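You operate a simulated robot arm through the tools that you are given. There is no shell and no other tool.

Carry out the task below with a simulated two-armed robot. There is one attempt and no reset: what you move stays moved.

JOB
Snug the white, blue and green bolts, then turn the cradle level.
Fine: lock the cradle first: bolts are turned only while it is locked, finger tight; free it to turn it and leave it free; the other two bolts stay.

Only the result counts: the job must be done as asked and must still hold three seconds after the hand-in. Knocking over, shifting, dropping, spilling or breaking anything else fails it.

ROBOT AND FRAMES
Two 7-joint arms with two-finger parallel grippers on one trunk that stands fixed in place. Base frame: the origin is at the foot of the trunk, x ahead of it, y to its left, z up. Lengths are in m, angles in degrees, forces in N, time in s.
The left shoulder is at [0.05, 0.177, 1.179], the right one opposite. With the tool pointing down near the work surface each hand reaches from about 0.22 to 0.7 m from the base axis, measured 20 degrees to its own side. Payload 3.43 kg a hand.
Tool frame (each hand has its own): the origin (TCP) lies between the finger pads and is the grasp point; the fingertips stand 0.034 m ahead of it; z points along the fingers, y is the line along which they close. Largest opening 0.128 m; finger width 0.024, thickness 0.012; the body of the gripper, 0.048 by 0.13 m, starts 0.096 m behind the TCP.
Orientation is told as [roll, pitch, yaw] about the base's x, y, z axes, in that order, counted from this pose: with the fingers straight down and closing along the base's y, the tool's x points along the base's -x, its y along +y and its z along -z.

CONTROLS
- The arms move only by the tool arm_command. It takes "left_increments", "right_increments" or both (then of equal length, played together; a hand with none holds still); each is a list of rows, each a list of 7 numbers: the shift along the tool's x, y, z in m, then the turn, a rotation vector about the tool's x, y, z in degrees, then the finger opening in m, from 0 to 0.128. In form: [[x, y, z, rx, ry, rz, grip], ...]. A call has 1 to 20 rows; each row is the pose to reach, as a shift and turn from the pose commanded when the call began, along the tool's axes at that moment. Each row takes 0.2 s and may step no farther than 0.05 m and 8.6 degrees from the row before; otherwise, or with a gripper value out of range, the whole call is refused. Where a pose cannot be reached the arm comes as near as it can. A force on the tool above 40 N (or 10 N above the force at the start of the call, whichever is more), or a blocked arm, ends the call early, and 0.2 s more pass. Each finger travels about 0.108 m/s and halts on what it meets, pressing with about 22 N; the grip force reading is that of the motor and also rises with nothing between the fingers. The clock runs only during rows and for 0.2 s after the last one: add rows that repeat a pose to give the fingers time. It gives the time, the measured TCP pose, the force on the tool (base axes), the opening and the grip force at its end, in the units of the frame above (readings bear some noise), with the torque about the TCP (base axes, N m) and any sound that the robot's microphone picked up.
- Cameras (640 x 400 px; columns grow to the right, rows downward): "scene" is now at [0.1501, 0.0553, 1.3737]; the picture's right is [0.57, -0.82, 0.00], its down [-0.22, -0.15, -0.97] and it looks along [0.80, 0.55, -0.26] (base axes); focal length 268 px, centre (320, 200). "left" rides on the left gripper at [0.076, 0.011, -0.16] in its tool frame; the picture's right is [-0.15, 0.99, 0.00], its down [-0.88, -0.13, -0.46] and it looks along [-0.45, -0.07, 0.89] (tool axes); focal length 234 px, centre (320, 200). "right" rides on the right gripper at [0.076, -0.011, -0.16] in its tool frame; the picture's right is [0.15, 0.99, 0.00], its down [-0.88, 0.13, -0.46] and it looks along [-0.45, 0.07, 0.89] (tool axes); focal length 234 px, centre (320, 200). There is no depth. A picture from a camera that has moved, and an enlarged one, comes with that camera's place and axes in the base frame and with its lens.
- snapshot(camera): a new picture of that camera. The clock stands still meanwhile.
- raise_lower(by): slides the trunk up (or, below 0, down) by that many m; the arms and the scene camera ride with it, the base frame stays. It gives what a move gives, with no picture.
- aim_head(pan, tilt): turns the head with the scene camera to pan (to the left, within 80 degrees either way) and tilt (down, from -29 to 69), counted from straight ahead of the robot. It gives what a move gives.
- inspect(camera, box): a new picture of the part [left, top, right, bottom] of that camera's present view, enlarged. The clock stands still meanwhile.
- hand_in(): hands the job in; it is judged then, once.

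Places have to be worked out from the pictures, the camera data and where the tool is seen. Open the grippers and draw the arms clear of the work before you hand the job in, unless the task says otherwise.

The tools are called after "Request:" as name(argument=value, ...) on one line, values as JSON. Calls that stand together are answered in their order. arm_command: Moves the arms, as the interface text tells. Its arguments: {"type":"object","properties":{"left_increments":{"type":"array","items":{"type":"array","items":{"type":"number"}}},"right_increments":{"type":"array","items":{"type":"array","items":{"type":"number"}}}},"required":[]} The other tools are called the same way: raise_lower (by) moves the trunk up or down; aim_head (pan, tilt) turns the head that bears the scene camera; snapshot (camera) takes a picture; inspect (camera, box) takes an enlarged picture of a part of a camera's view; hand_in () hands the job in.

At the start:

```text
time: 0.0
left_tool_pos: [0.2184, 0.3011, 1.2928]
left_ee_rot: [0.0, 0.0, 0.0]
left_force: [-0.5, 0.4, -0.1]
left_torque: [-0.01, 0.0, 0.0]
left_grip_width: 0.128
left_gripper_force: 0.0
right_tool_pos: [0.369, 0.0561, 1.1704]
right_ee_rot: [0.0, 0.1, -0.1]
right_force: [0.4, -0.2, 0.9]
right_torque: [-0.02, -0.02, 0.02]
right_grip_width: 0.128
right_gripper_force: 0.0
trunk travel left (down, up): [-0.35, 0.051]
head pan, tilt (commanded): [34.5, 15.1]
```

scene: 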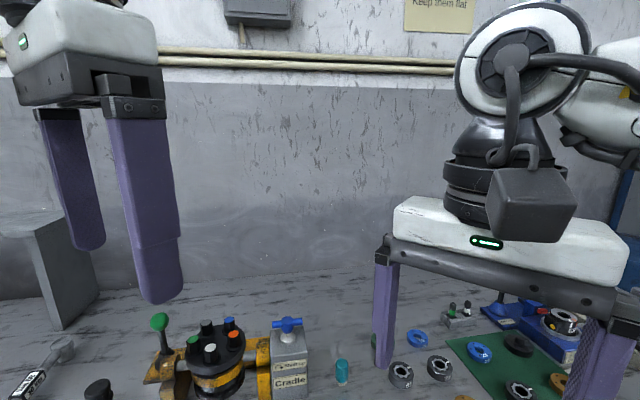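
right: 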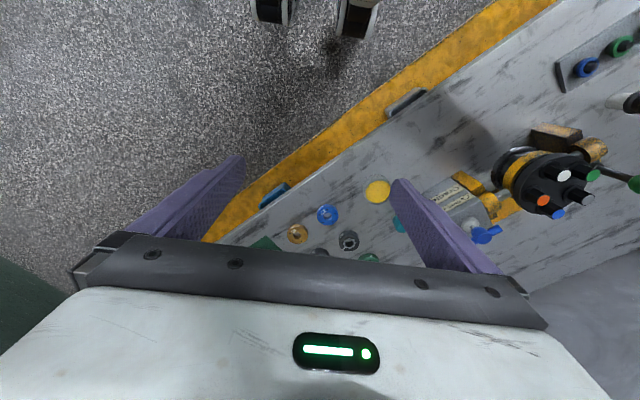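
left: 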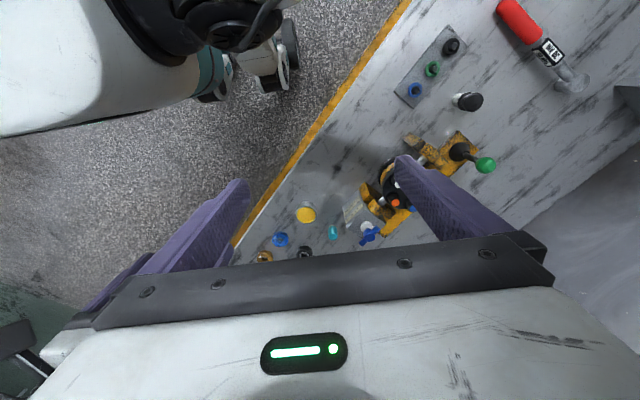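

I begin by looking closer at the cradle area in the scene view, to find the bolts, the lock and the turning handle.

Request:
inspect(camera="scene", box=[120, 290, 360, 400])

Request:
inspect(camera="right", box=[400, 80, 640, 280])

Request:
inspect(camera="left", box=[300, 100, 540, 260])

```text
2.67 times, centred on (240, 345) of scene
camera zoom: at [0.1501, 0.0553, 1.3737], right [0.57, -0.82, 0.0], down [-0.22, -0.15, -0.97], along [0.8, 0.55, -0.26], focal length 715 px, centre (533, -187)
```

zoom: 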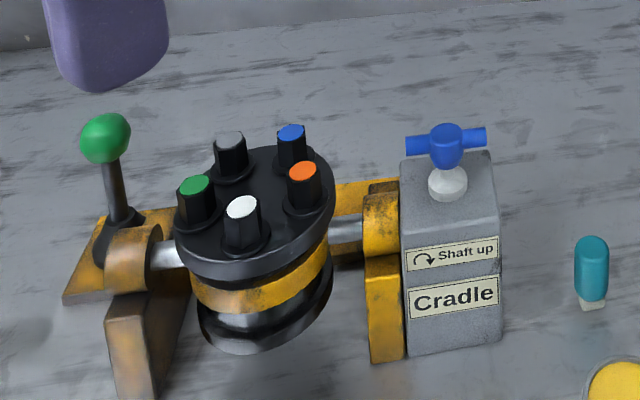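

```text
2.00 times, centred on (520, 180) of right
camera zoom: at [0.2933, 0.0442, 1.3298], right [-0.15, 0.99, 0.0], down [0.88, 0.13, 0.46], along [0.45, 0.07, -0.89], focal length 468 px, centre (-80, 240)
```

zoom: 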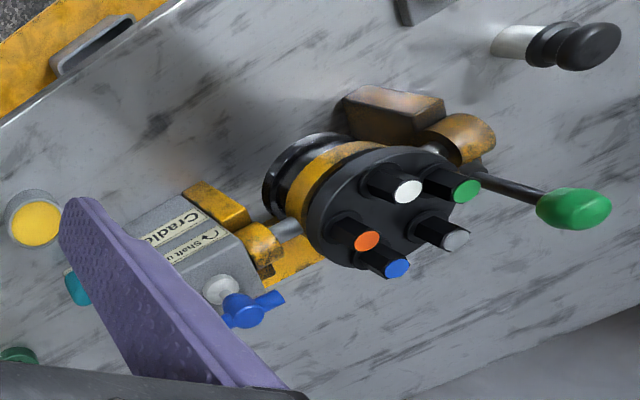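

```text
2.50 times, centred on (420, 180) of left
camera zoom: at [0.1433, 0.3126, 1.4528], right [0.15, 0.99, 0.0], down [0.88, -0.13, 0.46], along [0.45, -0.07, -0.89], focal length 585 px, centre (70, 250)
```

zoom: 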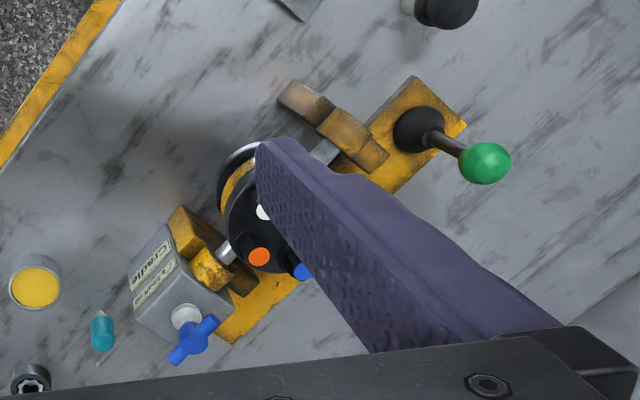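

The cradle is a drum with five hex bolts on a horizontal shaft, with a grey box (blue tee handle) on one end and a green-knobbed lever on the other. I'll look around with the head to read labels and see everything else on the bench.

Request:
aim_head(pan=34.5, tilt=45)

Request:
snapshot(camera="scene")

Request:
inspect(camera="scene", box=[160, 60, 400, 210])

Request:
aim_head(pan=20, tilt=-5)

Request:
snapshot(camera="scene")

```text
time: 0.9
left_tool_pos: [0.2189, 0.3015, 1.2929]
left_ee_rot: [0.0, 0.0, 0.0]
left_force: [-0.5, -0.3, -0.4]
left_torque: [-0.01, -0.01, -0.01]
left_grip_width: 0.1281
left_gripper_force: 0.1
right_tool_pos: [0.3672, 0.0563, 1.1712]
right_ee_rot: [0.2, 0.0, 0.0]
right_force: [-0.4, -0.2, -1.4]
right_torque: [-0.02, -0.01, -0.04]
right_grip_width: 0.1279
right_gripper_force: 0.0
trunk travel left (down, up): [-0.35, 0.051]
head pan, tilt (commanded): [34.5, 45.0]
```

```text
taken
camera scene: at [0.1402, 0.0485, 1.3272], right [0.57, -0.82, 0.0], down [-0.58, -0.4, -0.71], along [0.58, 0.4, -0.71], focal length 268 px, centre (320, 200)
```

scene: 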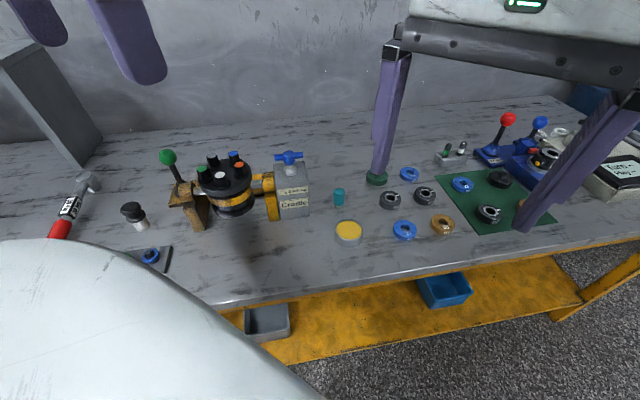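

```text
2.67 times, centred on (280, 135) of scene
camera zoom: at [0.1402, 0.0485, 1.3272], right [0.57, -0.82, 0.0], down [-0.58, -0.4, -0.71], along [0.58, 0.4, -0.71], focal length 715 px, centre (427, 373)
```

zoom: 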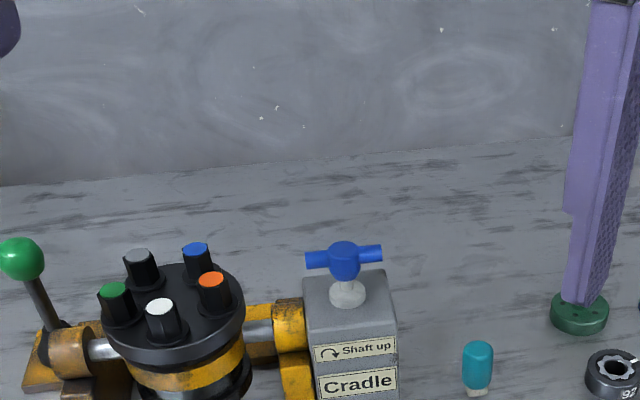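

```text
time: 2.1
left_tool_pos: [0.2184, 0.3015, 1.2922]
left_ee_rot: [-0.1, 0.1, 0.0]
left_force: [0.5, -0.8, 0.8]
left_torque: [-0.04, 0.05, -0.01]
left_grip_width: 0.1278
left_gripper_force: 0.0
right_tool_pos: [0.3687, 0.0555, 1.1709]
right_ee_rot: [0.1, 0.1, 0.1]
right_force: [-0.6, -0.8, 0.0]
right_torque: [-0.03, 0.0, 0.03]
right_grip_width: 0.1277
right_gripper_force: 0.0
trunk travel left (down, up): [-0.35, 0.051]
head pan, tilt (commanded): [20.0, -5.0]
```

```text
taken
camera scene: at [0.1554, 0.0324, 1.4057], right [0.34, -0.94, 0.0], down [0.08, 0.03, -1.0], along [0.94, 0.34, 0.09], focal length 268 px, centre (320, 200)
```

scene: 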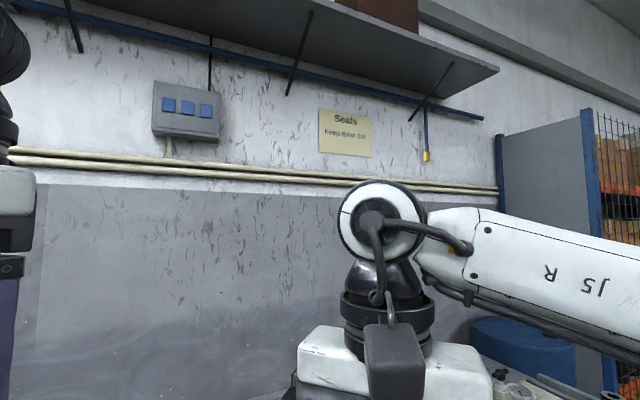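

The tee handle sits at about [0.498, 0.377, 0.976], the green knob at about [0.377, 0.671, 0.927], and the bolt ring centres near [0.396, 0.476, 0.98]. I'll centre the head on the cradle to see it bigger and read the labels and lever base.

Request:
aim_head(pan=50, tilt=38)

Request:
snapshot(camera="scene")

Request:
inspect(camera="scene", box=[220, 130, 420, 255])

```text
time: 3.2
left_tool_pos: [0.2181, 0.3008, 1.2924]
left_ee_rot: [0.0, 0.0, 0.0]
left_force: [0.6, 0.2, 0.5]
left_torque: [0.01, 0.01, -0.01]
left_grip_width: 0.128
left_gripper_force: 0.0
right_tool_pos: [0.3694, 0.0565, 1.1691]
right_ee_rot: [0.1, 0.0, 0.0]
right_force: [-0.7, 0.1, -0.2]
right_torque: [0.01, 0.01, -0.02]
right_grip_width: 0.1283
right_gripper_force: 0.0
trunk travel left (down, up): [-0.35, 0.051]
head pan, tilt (commanded): [50.0, 38.0]
```

```text
taken
camera scene: at [0.1287, 0.0685, 1.3374], right [0.77, -0.64, 0.0], down [-0.4, -0.47, -0.79], along [0.51, 0.6, -0.62], focal length 268 px, centre (320, 200)
```

scene: 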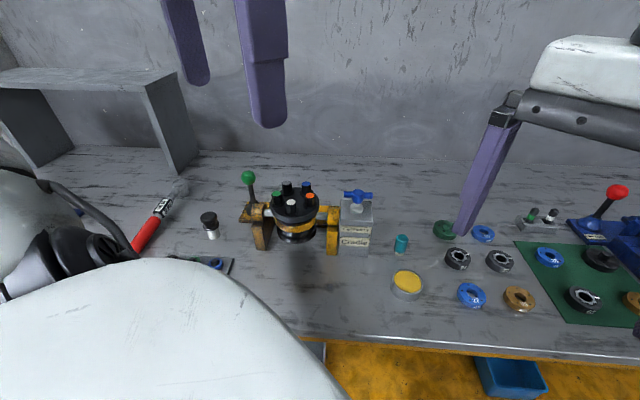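

```text
3.20 times, centred on (320, 192) of scene
camera zoom: at [0.1287, 0.0685, 1.3374], right [0.77, -0.64, 0.0], down [-0.4, -0.47, -0.79], along [0.51, 0.6, -0.62], focal length 858 px, centre (320, 224)
```

zoom: 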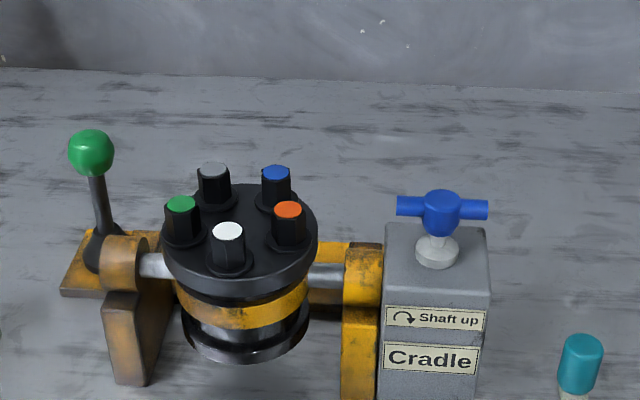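

The arrow label "↷ Shaft up" is on the tee-handle box; the drum face needs a closer look for its tilt. I zoom in further on the drum and the box.

Request:
inspect(camera="scene", box=[265, 175, 330, 250])

Request:
inspect(camera="scene", box=[330, 180, 385, 260])

Request:
inspect(camera="scene", box=[225, 165, 285, 255])

Request:
inspect(camera="scene", box=[120, 190, 260, 280])

```text
5.33 times, centred on (298, 212) of scene
camera zoom: at [0.1287, 0.0685, 1.3374], right [0.77, -0.64, 0.0], down [-0.4, -0.47, -0.79], along [0.51, 0.6, -0.62], focal length 1430 px, centre (440, 133)
```

zoom: 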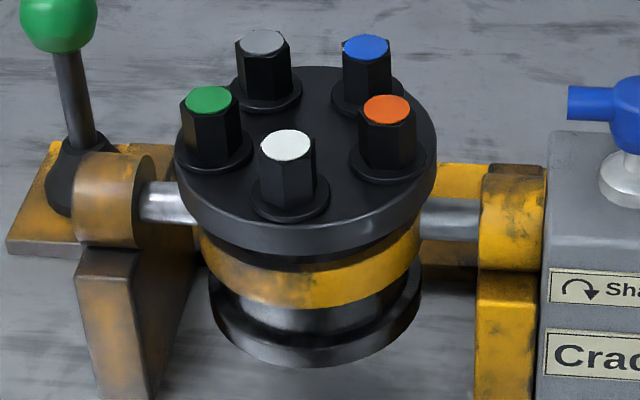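

```text
5.00 times, centred on (358, 220) of scene
camera zoom: at [0.1287, 0.0685, 1.3374], right [0.77, -0.64, 0.0], down [-0.4, -0.47, -0.79], along [0.51, 0.6, -0.62], focal length 1341 px, centre (132, 100)
```

zoom: 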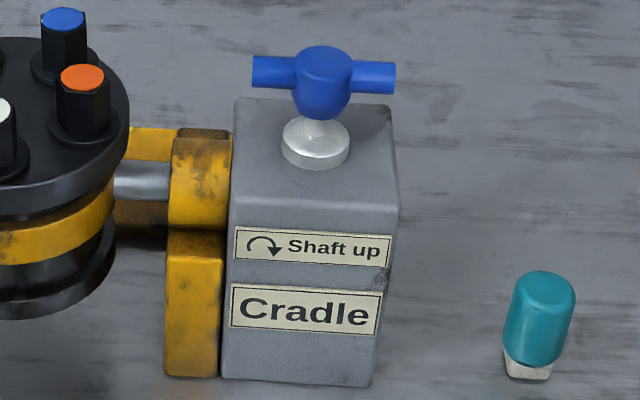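

```text
4.44 times, centred on (255, 210) of scene
camera zoom: at [0.1287, 0.0685, 1.3374], right [0.77, -0.64, 0.0], down [-0.4, -0.47, -0.79], along [0.51, 0.6, -0.62], focal length 1192 px, centre (609, 156)
```

zoom: 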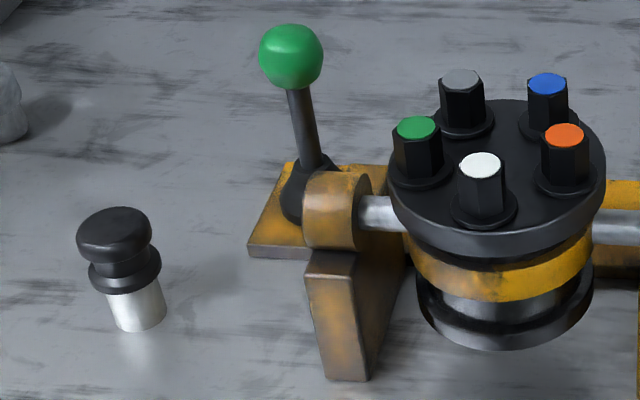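

```text
4.44 times, centred on (190, 235) of scene
camera zoom: at [0.1287, 0.0685, 1.3374], right [0.77, -0.64, 0.0], down [-0.4, -0.47, -0.79], along [0.51, 0.6, -0.62], focal length 1192 px, centre (898, 44)
```

zoom: 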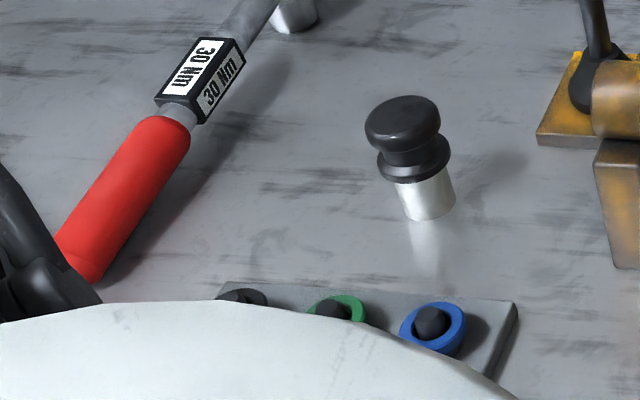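

The red tool is a 30 Nm torque wrench (not wanted for finger-tight). I'll look at the similar blue fixture to the right for hints about how levers and tees act.

Request:
aim_head(pan=5, tilt=40)

Request:
snapshot(camera="scene")

Request:
aim_head(pan=-5, tilt=30)

Request:
snapshot(camera="scene")

```text
time: 4.3
left_tool_pos: [0.2199, 0.3005, 1.2928]
left_ee_rot: [-0.1, 0.0, 0.1]
left_force: [-0.7, 0.2, -0.8]
left_torque: [-0.02, -0.02, -0.01]
left_grip_width: 0.1282
left_gripper_force: 0.1
right_tool_pos: [0.3684, 0.0547, 1.1689]
right_ee_rot: [0.1, 0.0, 0.0]
right_force: [0.1, 0.4, -0.1]
right_torque: [0.03, 0.04, 0.0]
right_grip_width: 0.1281
right_gripper_force: 0.2
trunk travel left (down, up): [-0.35, 0.051]
head pan, tilt (commanded): [5.0, 40.0]
```

```text
taken
camera scene: at [0.1579, 0.0099, 1.3344], right [0.09, -1.0, 0.0], down [-0.64, -0.06, -0.77], along [0.76, 0.07, -0.64], focal length 268 px, centre (320, 200)
```

scene: 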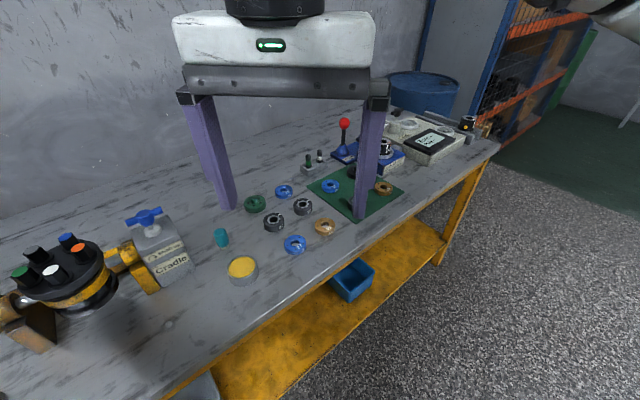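

```text
time: 5.1
left_tool_pos: [0.2183, 0.3022, 1.2936]
left_ee_rot: [0.0, 0.0, 0.0]
left_force: [-0.6, -0.8, -0.6]
left_torque: [-0.01, -0.01, 0.03]
left_grip_width: 0.1279
left_gripper_force: 0.1
right_tool_pos: [0.3682, 0.0555, 1.1706]
right_ee_rot: [0.1, 0.0, 0.0]
right_force: [0.0, -0.4, -0.1]
right_torque: [-0.01, 0.02, 0.01]
right_grip_width: 0.128
right_gripper_force: 0.1
trunk travel left (down, up): [-0.35, 0.051]
head pan, tilt (commanded): [-5.0, 30.0]
```

```text
taken
camera scene: at [0.1633, -0.0054, 1.3496], right [-0.09, -1.0, 0.0], down [-0.5, 0.04, -0.87], along [0.86, -0.07, -0.5], focal length 268 px, centre (320, 200)
```

scene: 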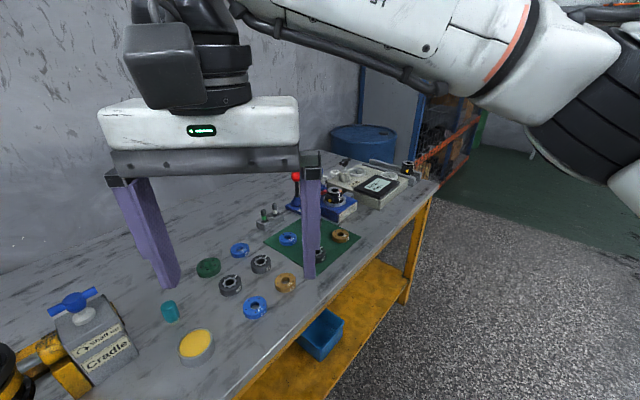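

I zoom on the blue fixture and its neighbours.

Request:
inspect(camera="scene", box=[250, 150, 430, 260])

Request:
inspect(camera="scene", box=[20, 270, 160, 400])

```text
3.56 times, centred on (340, 205) of scene
camera zoom: at [0.1633, -0.0054, 1.3496], right [-0.09, -1.0, 0.0], down [-0.5, 0.04, -0.87], along [0.86, -0.07, -0.5], focal length 954 px, centre (249, 182)
```

zoom: 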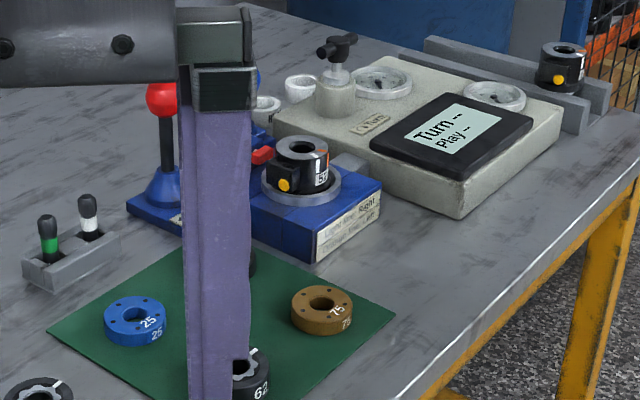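

```text
3.08 times, centred on (90, 335) of scene
camera zoom: at [0.1633, -0.0054, 1.3496], right [-0.09, -1.0, 0.0], down [-0.5, 0.04, -0.87], along [0.86, -0.07, -0.5], focal length 825 px, centre (1028, -215)
```

zoom: 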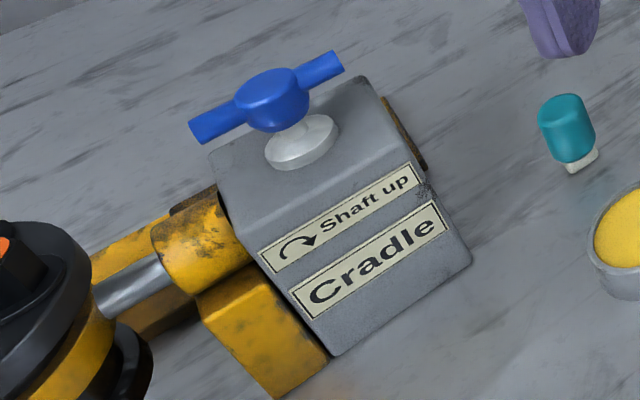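

I zoom on the blue box's labels to learn the labelling style used here.

Request:
inspect(camera="scene", box=[325, 195, 365, 225])

Request:
inspect(camera="scene", box=[340, 160, 420, 215])

```text
13.33 times, centred on (345, 210) of scene
camera zoom: at [0.1633, -0.0054, 1.3496], right [-0.09, -1.0, 0.0], down [-0.5, 0.04, -0.87], along [0.86, -0.07, -0.5], focal length 3576 px, centre (-13, 67)
```

zoom: 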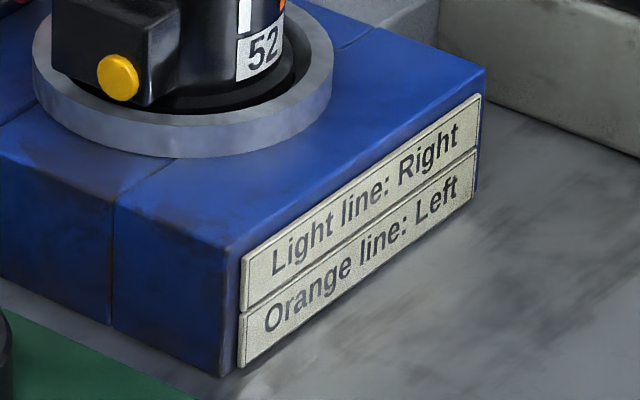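

```text
7.27 times, centred on (380, 188) of scene
camera zoom: at [0.1633, -0.0054, 1.3496], right [-0.09, -1.0, 0.0], down [-0.5, 0.04, -0.87], along [0.86, -0.07, -0.5], focal length 1951 px, centre (-116, 291)
```

zoom: 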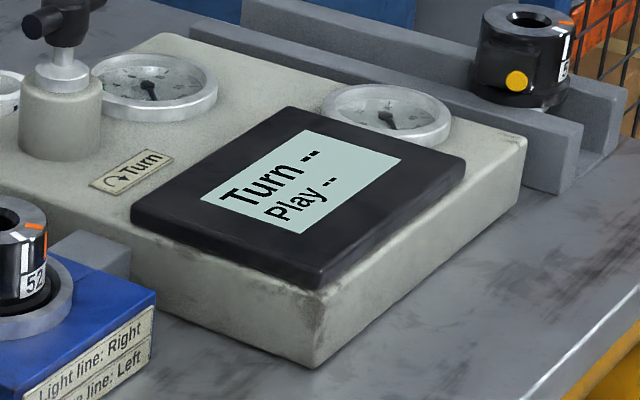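

The tester's "↷ Turn" sits by its own tee, so the arrow gives that tee's drive direction; likewise the Cradle's tee likely turns the cradle and the green lever locks it. I'll bring the left hand above the drum for a close view.

Request:
arm_command(left_increments=[[-0.014, 0.028, 0.029, 0, 0, 0, 0.128], [-0.028, 0.056, 0.058, 0, 0, 0, 0.128], [-0.041, 0.084, 0.086, 0, 0, 0, 0.128], [-0.055, 0.113, 0.115, 0, 0, 0, 0.128], [-0.069, 0.141, 0.144, 0, 0, 0, 0.128], [-0.082, 0.169, 0.173, 0, 0, 0, 0.128]])

Request:
snapshot(camera="left")

Request:
aim_head(pan=50, tilt=38)

Request:
snapshot(camera="scene")

```text
time: 6.5
left_tool_pos: [0.3008, 0.4707, 1.1203]
left_ee_rot: [0.0, 0.0, 0.0]
left_force: [0.2, -0.2, 0.9]
left_torque: [0.0, 0.02, -0.02]
left_grip_width: 0.1278
left_gripper_force: 0.1
right_tool_pos: [0.3688, 0.0559, 1.1691]
right_ee_rot: [0.0, 0.0, 0.1]
right_force: [1.1, 0.5, 0.6]
right_torque: [0.01, 0.01, 0.01]
right_grip_width: 0.1276
right_gripper_force: 0.2
trunk travel left (down, up): [-0.35, 0.051]
head pan, tilt (commanded): [-5.0, 30.0]
```

```text
taken
camera left: at [0.2265, 0.4825, 1.2804], right [0.15, 0.99, 0.0], down [0.88, -0.13, 0.46], along [0.45, -0.07, -0.89], focal length 234 px, centre (320, 200)
```

left: 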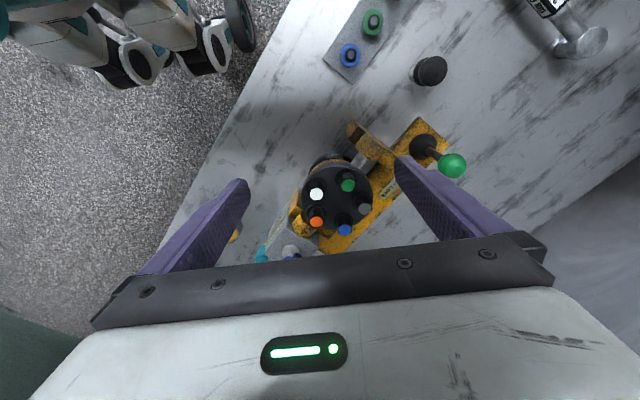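

```text
time: 7.7
left_tool_pos: [0.3019, 0.4705, 1.1212]
left_ee_rot: [0.0, 0.0, 0.0]
left_force: [-0.5, 0.1, 0.0]
left_torque: [0.02, 0.0, 0.01]
left_grip_width: 0.1282
left_gripper_force: 0.1
right_tool_pos: [0.3692, 0.0557, 1.1708]
right_ee_rot: [0.1, -0.1, 0.0]
right_force: [-0.1, -0.6, 0.4]
right_torque: [0.0, -0.02, 0.0]
right_grip_width: 0.1278
right_gripper_force: 0.1
trunk travel left (down, up): [-0.35, 0.051]
head pan, tilt (commanded): [50.0, 38.0]
```

```text
taken
camera scene: at [0.1287, 0.0685, 1.3373], right [0.77, -0.64, 0.0], down [-0.4, -0.47, -0.79], along [0.51, 0.6, -0.62], focal length 268 px, centre (320, 200)
```

scene: 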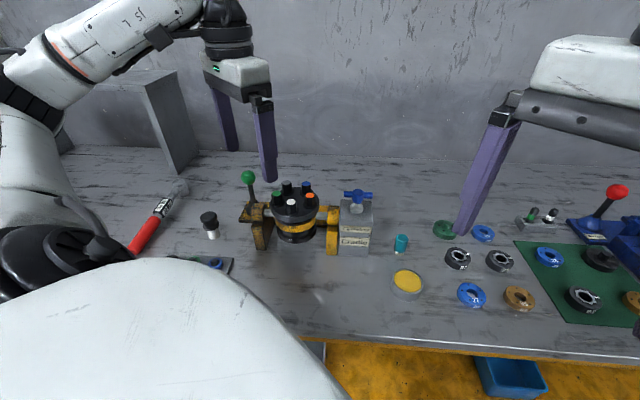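

The left camera shows a label on the yellow base plate by the green lever; I enlarge it and the drum.

Request:
inspect(camera="left", box=[340, 100, 480, 220])

Request:
inspect(camera="left", box=[370, 170, 410, 210])

Request:
inspect(camera="left", box=[280, 140, 400, 240])

```text
3.33 times, centred on (410, 160) of left
camera zoom: at [0.2259, 0.4816, 1.2812], right [0.15, 0.99, 0.0], down [0.88, -0.13, 0.46], along [0.45, -0.07, -0.89], focal length 781 px, centre (20, 333)
```

zoom: 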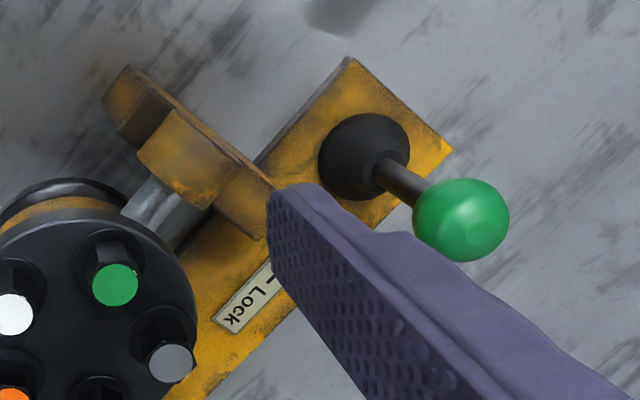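

```text
10.00 times, centred on (390, 190) of left
camera zoom: at [0.2259, 0.4816, 1.2812], right [0.15, 0.99, 0.0], down [0.88, -0.13, 0.46], along [0.45, -0.07, -0.89], focal length 2342 px, centre (-380, 300)
```

zoom: 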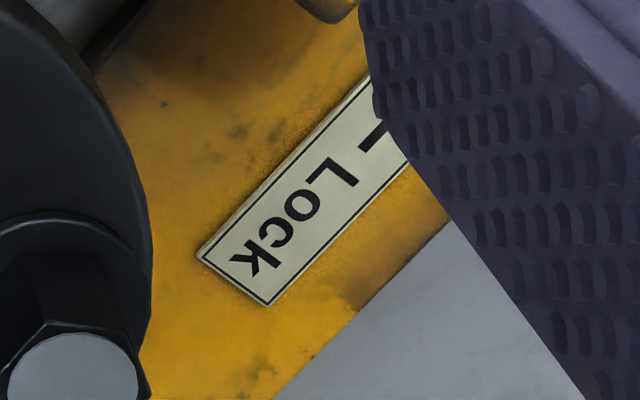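

```text
4.00 times, centred on (340, 190) of left
camera zoom: at [0.2259, 0.4816, 1.2812], right [0.15, 0.99, 0.0], down [0.88, -0.13, 0.46], along [0.45, -0.07, -0.89], focal length 937 px, centre (240, 240)
```

zoom: 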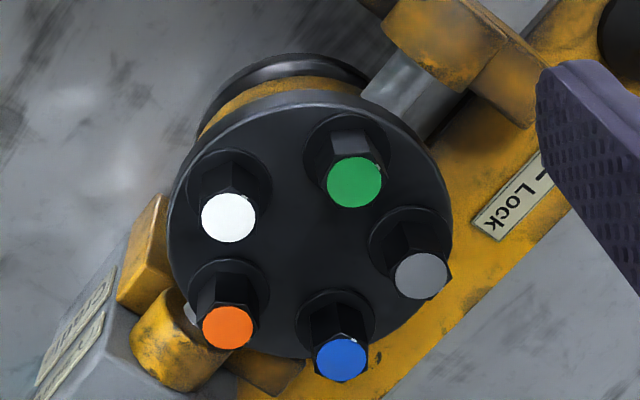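

A label reading "… Lock" with an arrow lies on the base plate. I shift the hand left so the finger no longer hides it.

Request:
arm_command(left_increments=[[0, 0.045, 0, 0, 0, 0, 0.128], [0, 0.09, 0, 0, 0, 0, 0.128]])

Request:
snapshot(camera="left")

Request:
inspect(camera="left", box=[280, 100, 420, 220])

```text
time: 8.3
left_tool_pos: [0.3062, 0.533, 1.1222]
left_ee_rot: [0.0, 0.0, -0.1]
left_force: [-0.3, -0.3, 0.8]
left_torque: [-0.04, -0.01, -0.03]
left_grip_width: 0.1278
left_gripper_force: 0.1
left hand out of reach, approached as far as the arm can: row 2
right_tool_pos: [0.3692, 0.0571, 1.17]
right_ee_rot: [0.1, -0.1, -0.1]
right_force: [0.7, 1.0, 0.5]
right_torque: [0.01, 0.01, 0.02]
right_grip_width: 0.128
right_gripper_force: 0.0
trunk travel left (down, up): [-0.35, 0.051]
head pan, tilt (commanded): [50.0, 38.0]
```

```text
taken
camera left: at [0.2313, 0.543, 1.2816], right [0.15, 0.99, 0.0], down [0.88, -0.13, 0.46], along [0.45, -0.07, -0.89], focal length 234 px, centre (320, 200)
```

left: 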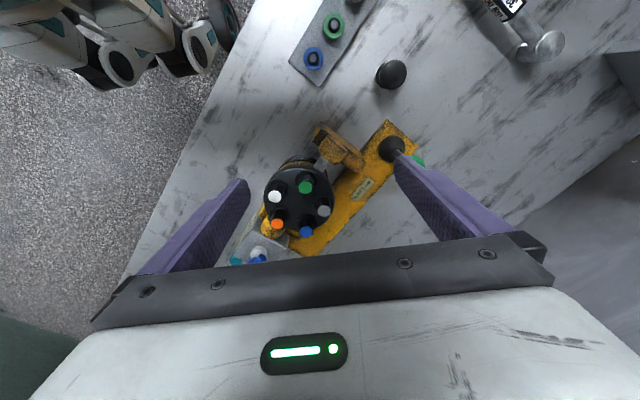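

```text
3.33 times, centred on (350, 160) of left
camera zoom: at [0.2313, 0.543, 1.2816], right [0.15, 0.99, 0.0], down [0.88, -0.13, 0.46], along [0.45, -0.07, -0.89], focal length 781 px, centre (220, 333)
```

zoom: 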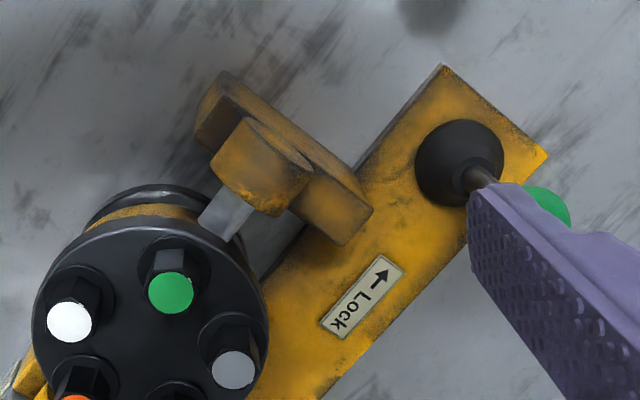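

Let me enlarge the "Lock" label to see precisely where its arrow points.

Request:
inspect(camera="left", box=[345, 170, 375, 206])

Request:
inspect(camera="left", box=[255, 150, 345, 245])

Request:
inspect(camera="scene", box=[225, 165, 325, 255])

```text
11.11 times, centred on (360, 188) of left
camera zoom: at [0.2313, 0.543, 1.2816], right [0.15, 0.99, 0.0], down [0.88, -0.13, 0.46], along [0.45, -0.07, -0.89], focal length 2602 px, centre (-124, 333)
```

zoom: 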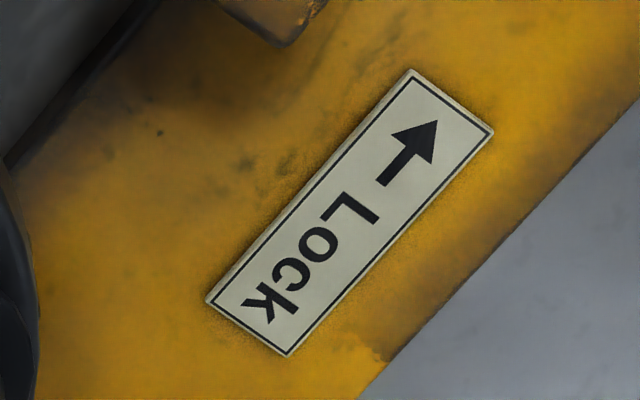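

```text
4.21 times, centred on (300, 198) of left
camera zoom: at [0.2313, 0.543, 1.2816], right [0.15, 0.99, 0.0], down [0.88, -0.13, 0.46], along [0.45, -0.07, -0.89], focal length 986 px, centre (404, 210)
```

zoom: 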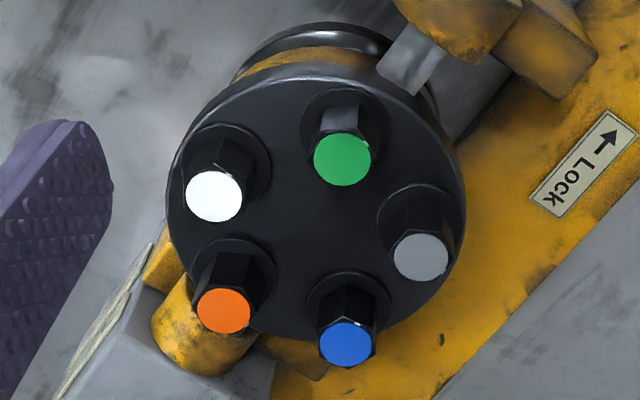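

```text
4.44 times, centred on (275, 210) of scene
camera zoom: at [0.129, 0.0684, 1.3373], right [0.77, -0.64, 0.0], down [-0.4, -0.47, -0.79], along [0.51, 0.6, -0.62], focal length 1192 px, centre (520, 156)
```

zoom: 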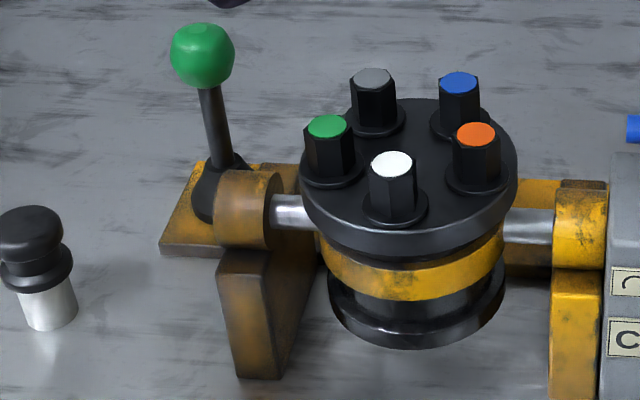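

The label reads "← Lock" (seen from the robot), pointing along the shaft toward the lever end, so pushing the now-upright lever that way locks. The drum face looks close to level from above, so I'll use the right hand's camera from low in front to see the drum's side and judge its angle.

Request:
arm_command(right_increments=[[0.008, 0.025, 0.021, -8.33, 0, 0, 0.128], [0.016, 0.05, 0.041, -16.67, 0, 0, 0.128], [0.024, 0.075, 0.062, -25, 0, 0, 0.128], [0.032, 0.1, 0.083, -33.33, 0, 0, 0.128], [0.041, 0.126, 0.103, -41.67, 0, 0, 0.128], [0.049, 0.151, 0.124, -50, 0, 0, 0.128], [0.057, 0.176, 0.145, -58.33, 0, 0, 0.128], [0.065, 0.201, 0.165, -66.67, 0, 0, 0.128], [0.073, 0.226, 0.186, -75, 0, 0, 0.128]])

Request:
snapshot(camera="right")

Request:
snapshot(camera="scene")

```text
time: 10.3
left_tool_pos: [0.3053, 0.5321, 1.121]
left_ee_rot: [0.1, -0.1, 0.1]
left_force: [0.0, -0.2, 0.7]
left_torque: [0.03, 0.03, 0.02]
left_grip_width: 0.1281
left_gripper_force: 0.0
right_tool_pos: [0.2935, 0.2821, 0.9863]
right_ee_rot: [75.2, -0.1, 0.0]
right_force: [0.2, -0.5, -0.1]
right_torque: [-0.01, -0.04, 0.04]
right_grip_width: 0.1279
right_gripper_force: 0.2
trunk travel left (down, up): [-0.35, 0.051]
head pan, tilt (commanded): [50.0, 38.0]
```

```text
taken
camera right: at [0.2191, 0.1244, 1.0153], right [-0.15, 0.25, 0.96], down [0.88, -0.41, 0.24], along [0.45, 0.88, -0.16], focal length 234 px, centre (320, 200)
```

right: 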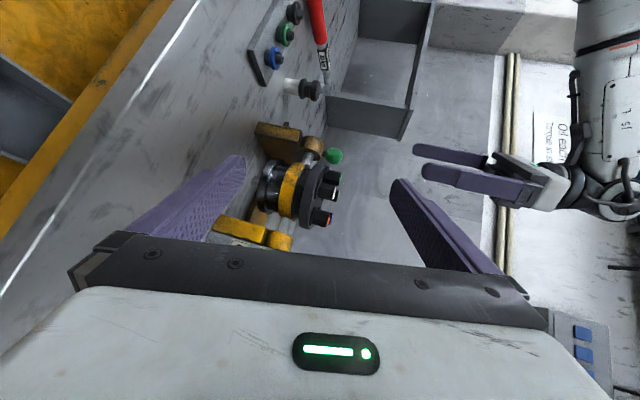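

```text
taken
camera scene: at [0.1287, 0.0687, 1.3374], right [0.77, -0.64, 0.0], down [-0.4, -0.47, -0.79], along [0.51, 0.6, -0.62], focal length 268 px, centre (320, 200)
```

scene: 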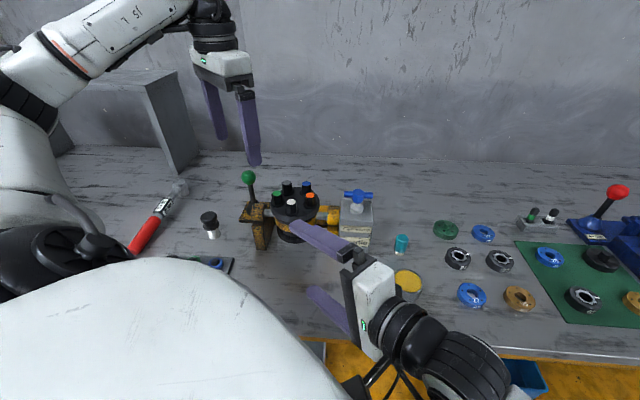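

The side view is good (world-up is to the right in this picture). I enlarge the drum.

Request:
inspect(camera="right", box=[230, 110, 360, 260])

Request:
inspect(camera="right", box=[250, 140, 350, 240])

```text
2.67 times, centred on (295, 185) of right
camera zoom: at [0.2191, 0.1244, 1.0153], right [-0.15, 0.25, 0.96], down [0.88, -0.41, 0.24], along [0.45, 0.88, -0.16], focal length 624 px, centre (387, 240)
```

zoom: 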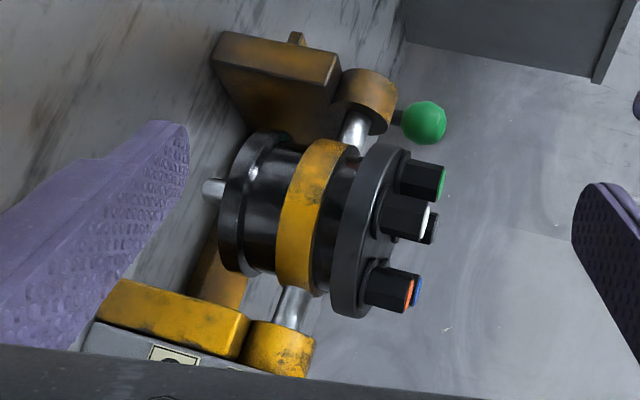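

```text
4.00 times, centred on (300, 190) of right
camera zoom: at [0.2191, 0.1244, 1.0153], right [-0.15, 0.25, 0.96], down [0.88, -0.41, 0.24], along [0.45, 0.88, -0.16], focal length 937 px, centre (400, 240)
```

zoom: 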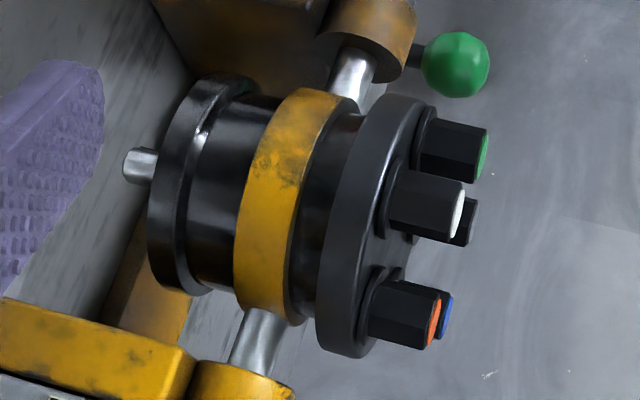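

The side view reveals a shaft stub under the drum pointing down; bolt heights (orange/grey ≈0.9755, white/green/blue ≈0.9775) show the drum is currently upright, shaft down, with the three bolts standing ~2 mm proud. So "level" means bringing that shaft horizontal with the tee later. First I bring the left hand toward the green lever, yawed 45° so the fingers straddle the knob along the shaft.

Request:
arm_command(left_increments=[[-0.008, 0.011, 0.012, 0, 0, -7.5, 0.128], [-0.015, 0.023, 0.024, 0, 0, -15, 0.128], [-0.023, 0.034, 0.036, 0, 0, -22.5, 0.11], [-0.03, 0.045, 0.048, 0, 0, -30, 0.1], [-0.038, 0.057, 0.06, 0, 0, -37.5, 0.08], [-0.045, 0.068, 0.071, 0, 0, -45, 0.08]])

Request:
snapshot(camera="left")

Request:
snapshot(camera="right")

```text
time: 11.7
left_tool_pos: [0.3489, 0.5996, 1.0501]
left_ee_rot: [0.0, 0.0, 45.1]
left_force: [0.8, -0.6, -0.1]
left_torque: [0.0, -0.01, -0.04]
left_grip_width: 0.0803
left_gripper_force: 0.1
right_tool_pos: [0.2935, 0.2815, 0.9857]
right_ee_rot: [75.1, 0.0, 0.0]
right_force: [0.0, -0.7, -0.4]
right_torque: [0.04, 0.02, -0.02]
right_grip_width: 0.1279
right_gripper_force: 0.1
trunk travel left (down, up): [-0.35, 0.051]
head pan, tilt (commanded): [50.0, 38.0]
```

```text
taken
camera left: at [0.2886, 0.5538, 1.2092], right [-0.6, 0.8, 0.0], down [0.71, 0.53, 0.46], along [0.37, 0.27, -0.89], focal length 234 px, centre (320, 200)
```

left: 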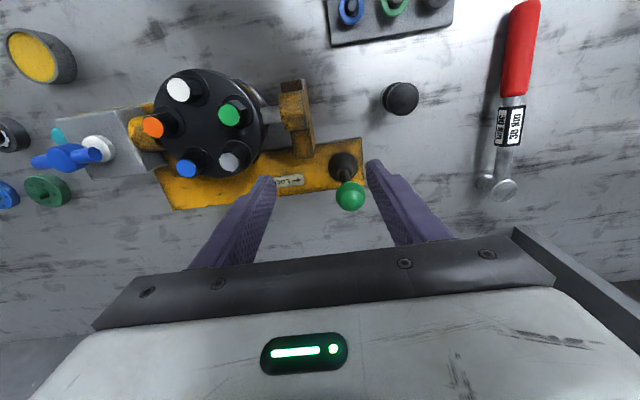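

```text
taken
camera right: at [0.2193, 0.1239, 1.0156], right [-0.15, 0.25, 0.96], down [0.88, -0.41, 0.24], along [0.45, 0.88, -0.16], focal length 234 px, centre (320, 200)
```

right: 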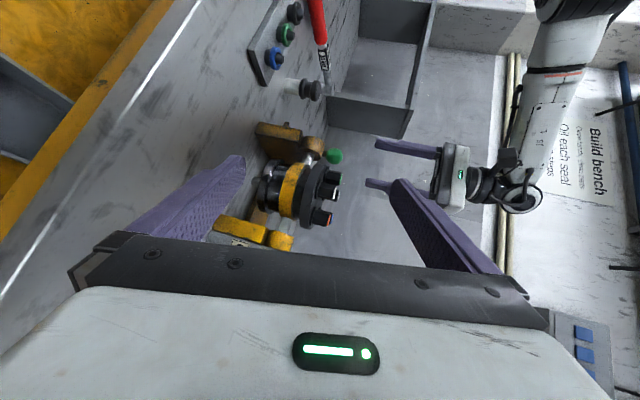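

Yaw 45° is reachable. A wall sign "Build bench" came into view; I read it, and enlarge the lever and drum in the left view.

Request:
inspect(camera="right", box=[540, 80, 640, 220])

Request:
inspect(camera="left", box=[240, 120, 440, 240])

Request:
inspect(camera="left", box=[20, 50, 320, 220])

```text
2.86 times, centred on (590, 150) of right
camera zoom: at [0.2193, 0.1239, 1.0156], right [-0.15, 0.25, 0.96], down [0.88, -0.41, 0.24], along [0.45, 0.88, -0.16], focal length 669 px, centre (-451, 343)
```

zoom: 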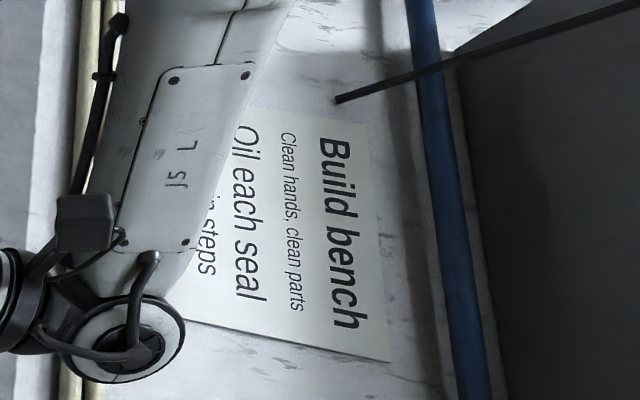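

```text
3.20 times, centred on (340, 180) of left
camera zoom: at [0.2886, 0.5538, 1.2092], right [-0.6, 0.8, 0.0], down [0.71, 0.53, 0.46], along [0.37, 0.27, -0.89], focal length 749 px, centre (256, 264)
```

zoom: 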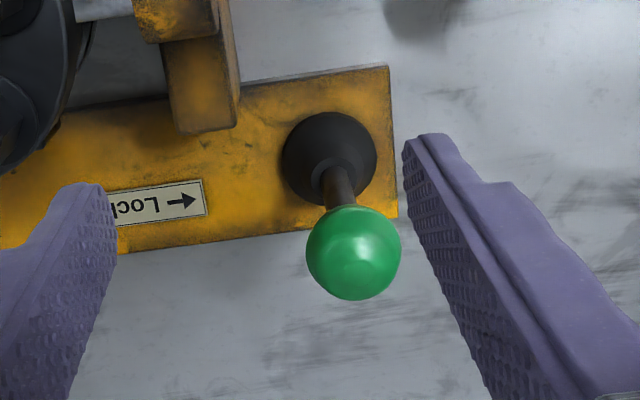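

```text
2.13 times, centred on (170, 135) of left
camera zoom: at [0.2886, 0.5538, 1.2092], right [-0.6, 0.8, 0.0], down [0.71, 0.53, 0.46], along [0.37, 0.27, -0.89], focal length 500 px, centre (640, 339)
```

zoom: 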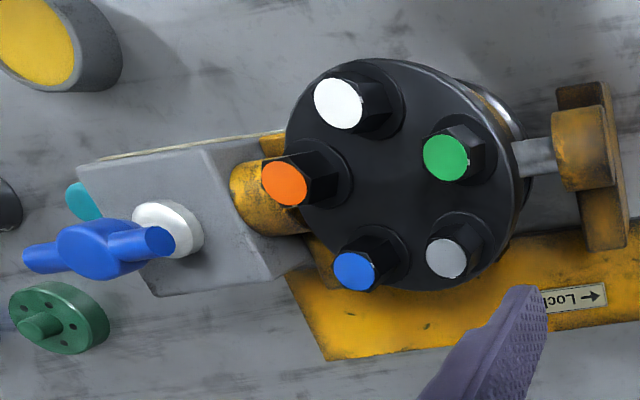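

The sign is irrelevant. The lever is vertical: knob at about [0.376, 0.668, 0.930], base at [0.374, 0.666, 0.815]. I move the left hand above the knob, fingers straddling it.

Request:
arm_command(left_increments=[[-0.022, 0.01, 0.012, 0, 0, 0, 0.08], [-0.045, 0.02, 0.025, 0, 0, 0, 0.08], [-0.067, 0.029, 0.045, 0, 0, 0, 0.08]])

Request:
snapshot(camera="left")

```text
time: 12.5
left_tool_pos: [0.3782, 0.669, 1.0034]
left_ee_rot: [-0.1, -0.1, 45.0]
left_force: [0.3, -0.4, -0.1]
left_torque: [-0.01, 0.03, 0.03]
left_grip_width: 0.0801
left_gripper_force: 0.1
right_tool_pos: [0.2941, 0.2812, 0.986]
right_ee_rot: [74.9, 0.0, -0.1]
right_force: [0.4, -0.1, 0.6]
right_torque: [0.0, -0.02, 0.03]
right_grip_width: 0.1283
right_gripper_force: 0.0
trunk travel left (down, up): [-0.35, 0.051]
head pan, tilt (commanded): [50.0, 38.0]
```

```text
taken
camera left: at [0.3167, 0.6234, 1.1638], right [-0.6, 0.8, 0.0], down [0.71, 0.53, 0.46], along [0.37, 0.27, -0.89], focal length 234 px, centre (320, 200)
```

left: 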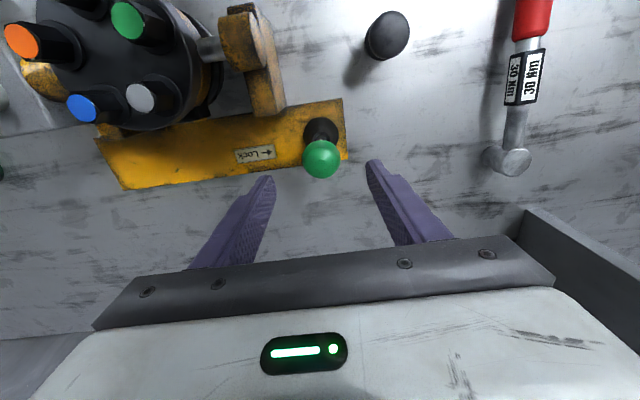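

The knob lies right below the TCP between the fingers. I descend so the pads stand at knob height.

Request:
arm_command(left_increments=[[0.001, 0, 0.035, 0, 0, 0, 0.08], [0.002, 0, 0.068, 0, 0, 0, 0.08]])

Request:
inspect(camera="left", box=[200, 80, 440, 240])

```text
time: 13.1
left_tool_pos: [0.3771, 0.6675, 0.9349]
left_ee_rot: [0.0, 0.0, 45.0]
left_force: [0.4, 0.6, -0.6]
left_torque: [-0.03, 0.02, -0.03]
left_grip_width: 0.08
left_gripper_force: 0.1
right_tool_pos: [0.293, 0.2814, 0.9853]
right_ee_rot: [75.0, 0.0, 0.0]
right_force: [0.8, -0.6, -0.1]
right_torque: [0.0, 0.0, -0.01]
right_grip_width: 0.128
right_gripper_force: 0.1
trunk travel left (down, up): [-0.35, 0.051]
head pan, tilt (commanded): [50.0, 38.0]
```

```text
2.50 times, centred on (320, 160) of left
camera zoom: at [0.3155, 0.6214, 1.0947], right [-0.6, 0.8, 0.0], down [0.71, 0.53, 0.46], along [0.37, 0.27, -0.89], focal length 585 px, centre (320, 300)
```

zoom: 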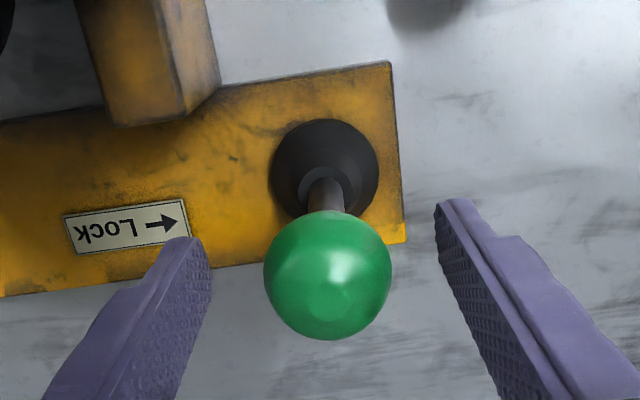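

The knob is centred between the pads; ty lines up with the Lock arrow. I push along +ty in small steps.

Request:
arm_command(left_increments=[[0, 0.01, 0, 0, 0, 0, 0.08], [0, 0.018, 0, 0, 0, 0, 0.08], [0, 0.026, 0, 0, 0, 0, 0.08], [0, 0.034, 0, 0, 0, 0, 0.08], [0, 0.042, 0.001, 0, 0, 0, 0.08]])

Request:
inspect(camera="left", box=[200, 80, 440, 240])

```text
time: 14.3
left_tool_pos: [0.3464, 0.6965, 0.9359]
left_ee_rot: [0.0, 0.0, 45.0]
left_force: [2.8, -2.6, 0.4]
left_torque: [-0.01, -0.01, 0.03]
left_grip_width: 0.0814
left_gripper_force: 1.0
right_tool_pos: [0.2947, 0.2814, 0.9845]
right_ee_rot: [75.1, -0.1, -0.1]
right_force: [0.5, 0.0, -0.2]
right_torque: [-0.02, -0.01, -0.01]
right_grip_width: 0.1283
right_gripper_force: 0.0
trunk travel left (down, up): [-0.35, 0.051]
head pan, tilt (commanded): [50.0, 38.0]
```

```text
2.50 times, centred on (320, 160) of left
camera zoom: at [0.2857, 0.65, 1.0958], right [-0.6, 0.8, 0.0], down [0.72, 0.53, 0.46], along [0.37, 0.27, -0.89], focal length 585 px, centre (320, 300)
```

zoom: 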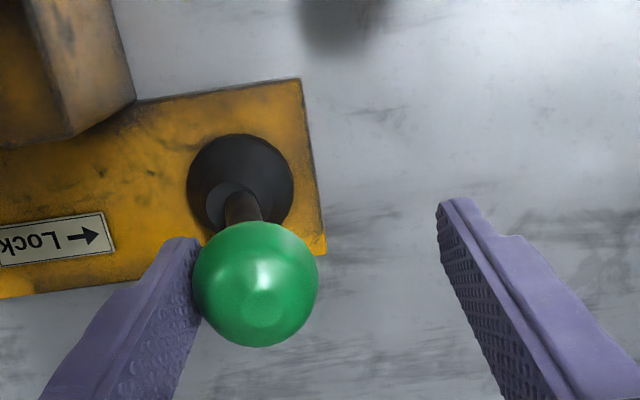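

The lever is yielding at about 4 N. I continue pushing the same way, dropping slightly for the arc.

Request:
arm_command(left_increments=[[0, 0.008, 0.001, 0, 0, 0, 0.08], [0, 0.016, 0.003, 0, 0, 0, 0.08], [0, 0.024, 0.005, 0, 0, 0, 0.08], [0, 0.032, 0.008, 0, 0, 0, 0.08]])

Request:
inspect(camera="left", box=[200, 80, 440, 240])

```text
time: 15.3
left_tool_pos: [0.3218, 0.7191, 0.9277]
left_ee_rot: [0.0, 0.1, 44.9]
left_force: [0.5, -0.5, 0.2]
left_torque: [-0.03, 0.02, -0.01]
left_grip_width: 0.0802
left_gripper_force: 0.0
right_tool_pos: [0.2943, 0.281, 0.9855]
right_ee_rot: [75.1, 0.1, 0.1]
right_force: [0.4, 0.2, 0.8]
right_torque: [0.03, -0.01, -0.01]
right_grip_width: 0.128
right_gripper_force: 0.0
trunk travel left (down, up): [-0.35, 0.051]
head pan, tilt (commanded): [50.0, 38.0]
```

```text
2.50 times, centred on (320, 160) of left
camera zoom: at [0.2621, 0.6728, 1.0882], right [-0.6, 0.8, 0.0], down [0.71, 0.53, 0.45], along [0.36, 0.27, -0.89], focal length 585 px, centre (320, 300)
```

zoom: 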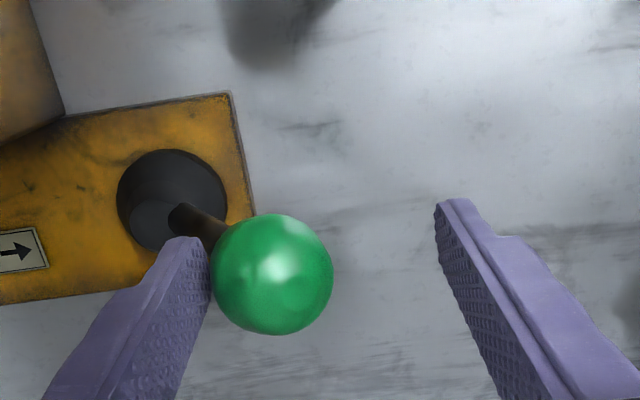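

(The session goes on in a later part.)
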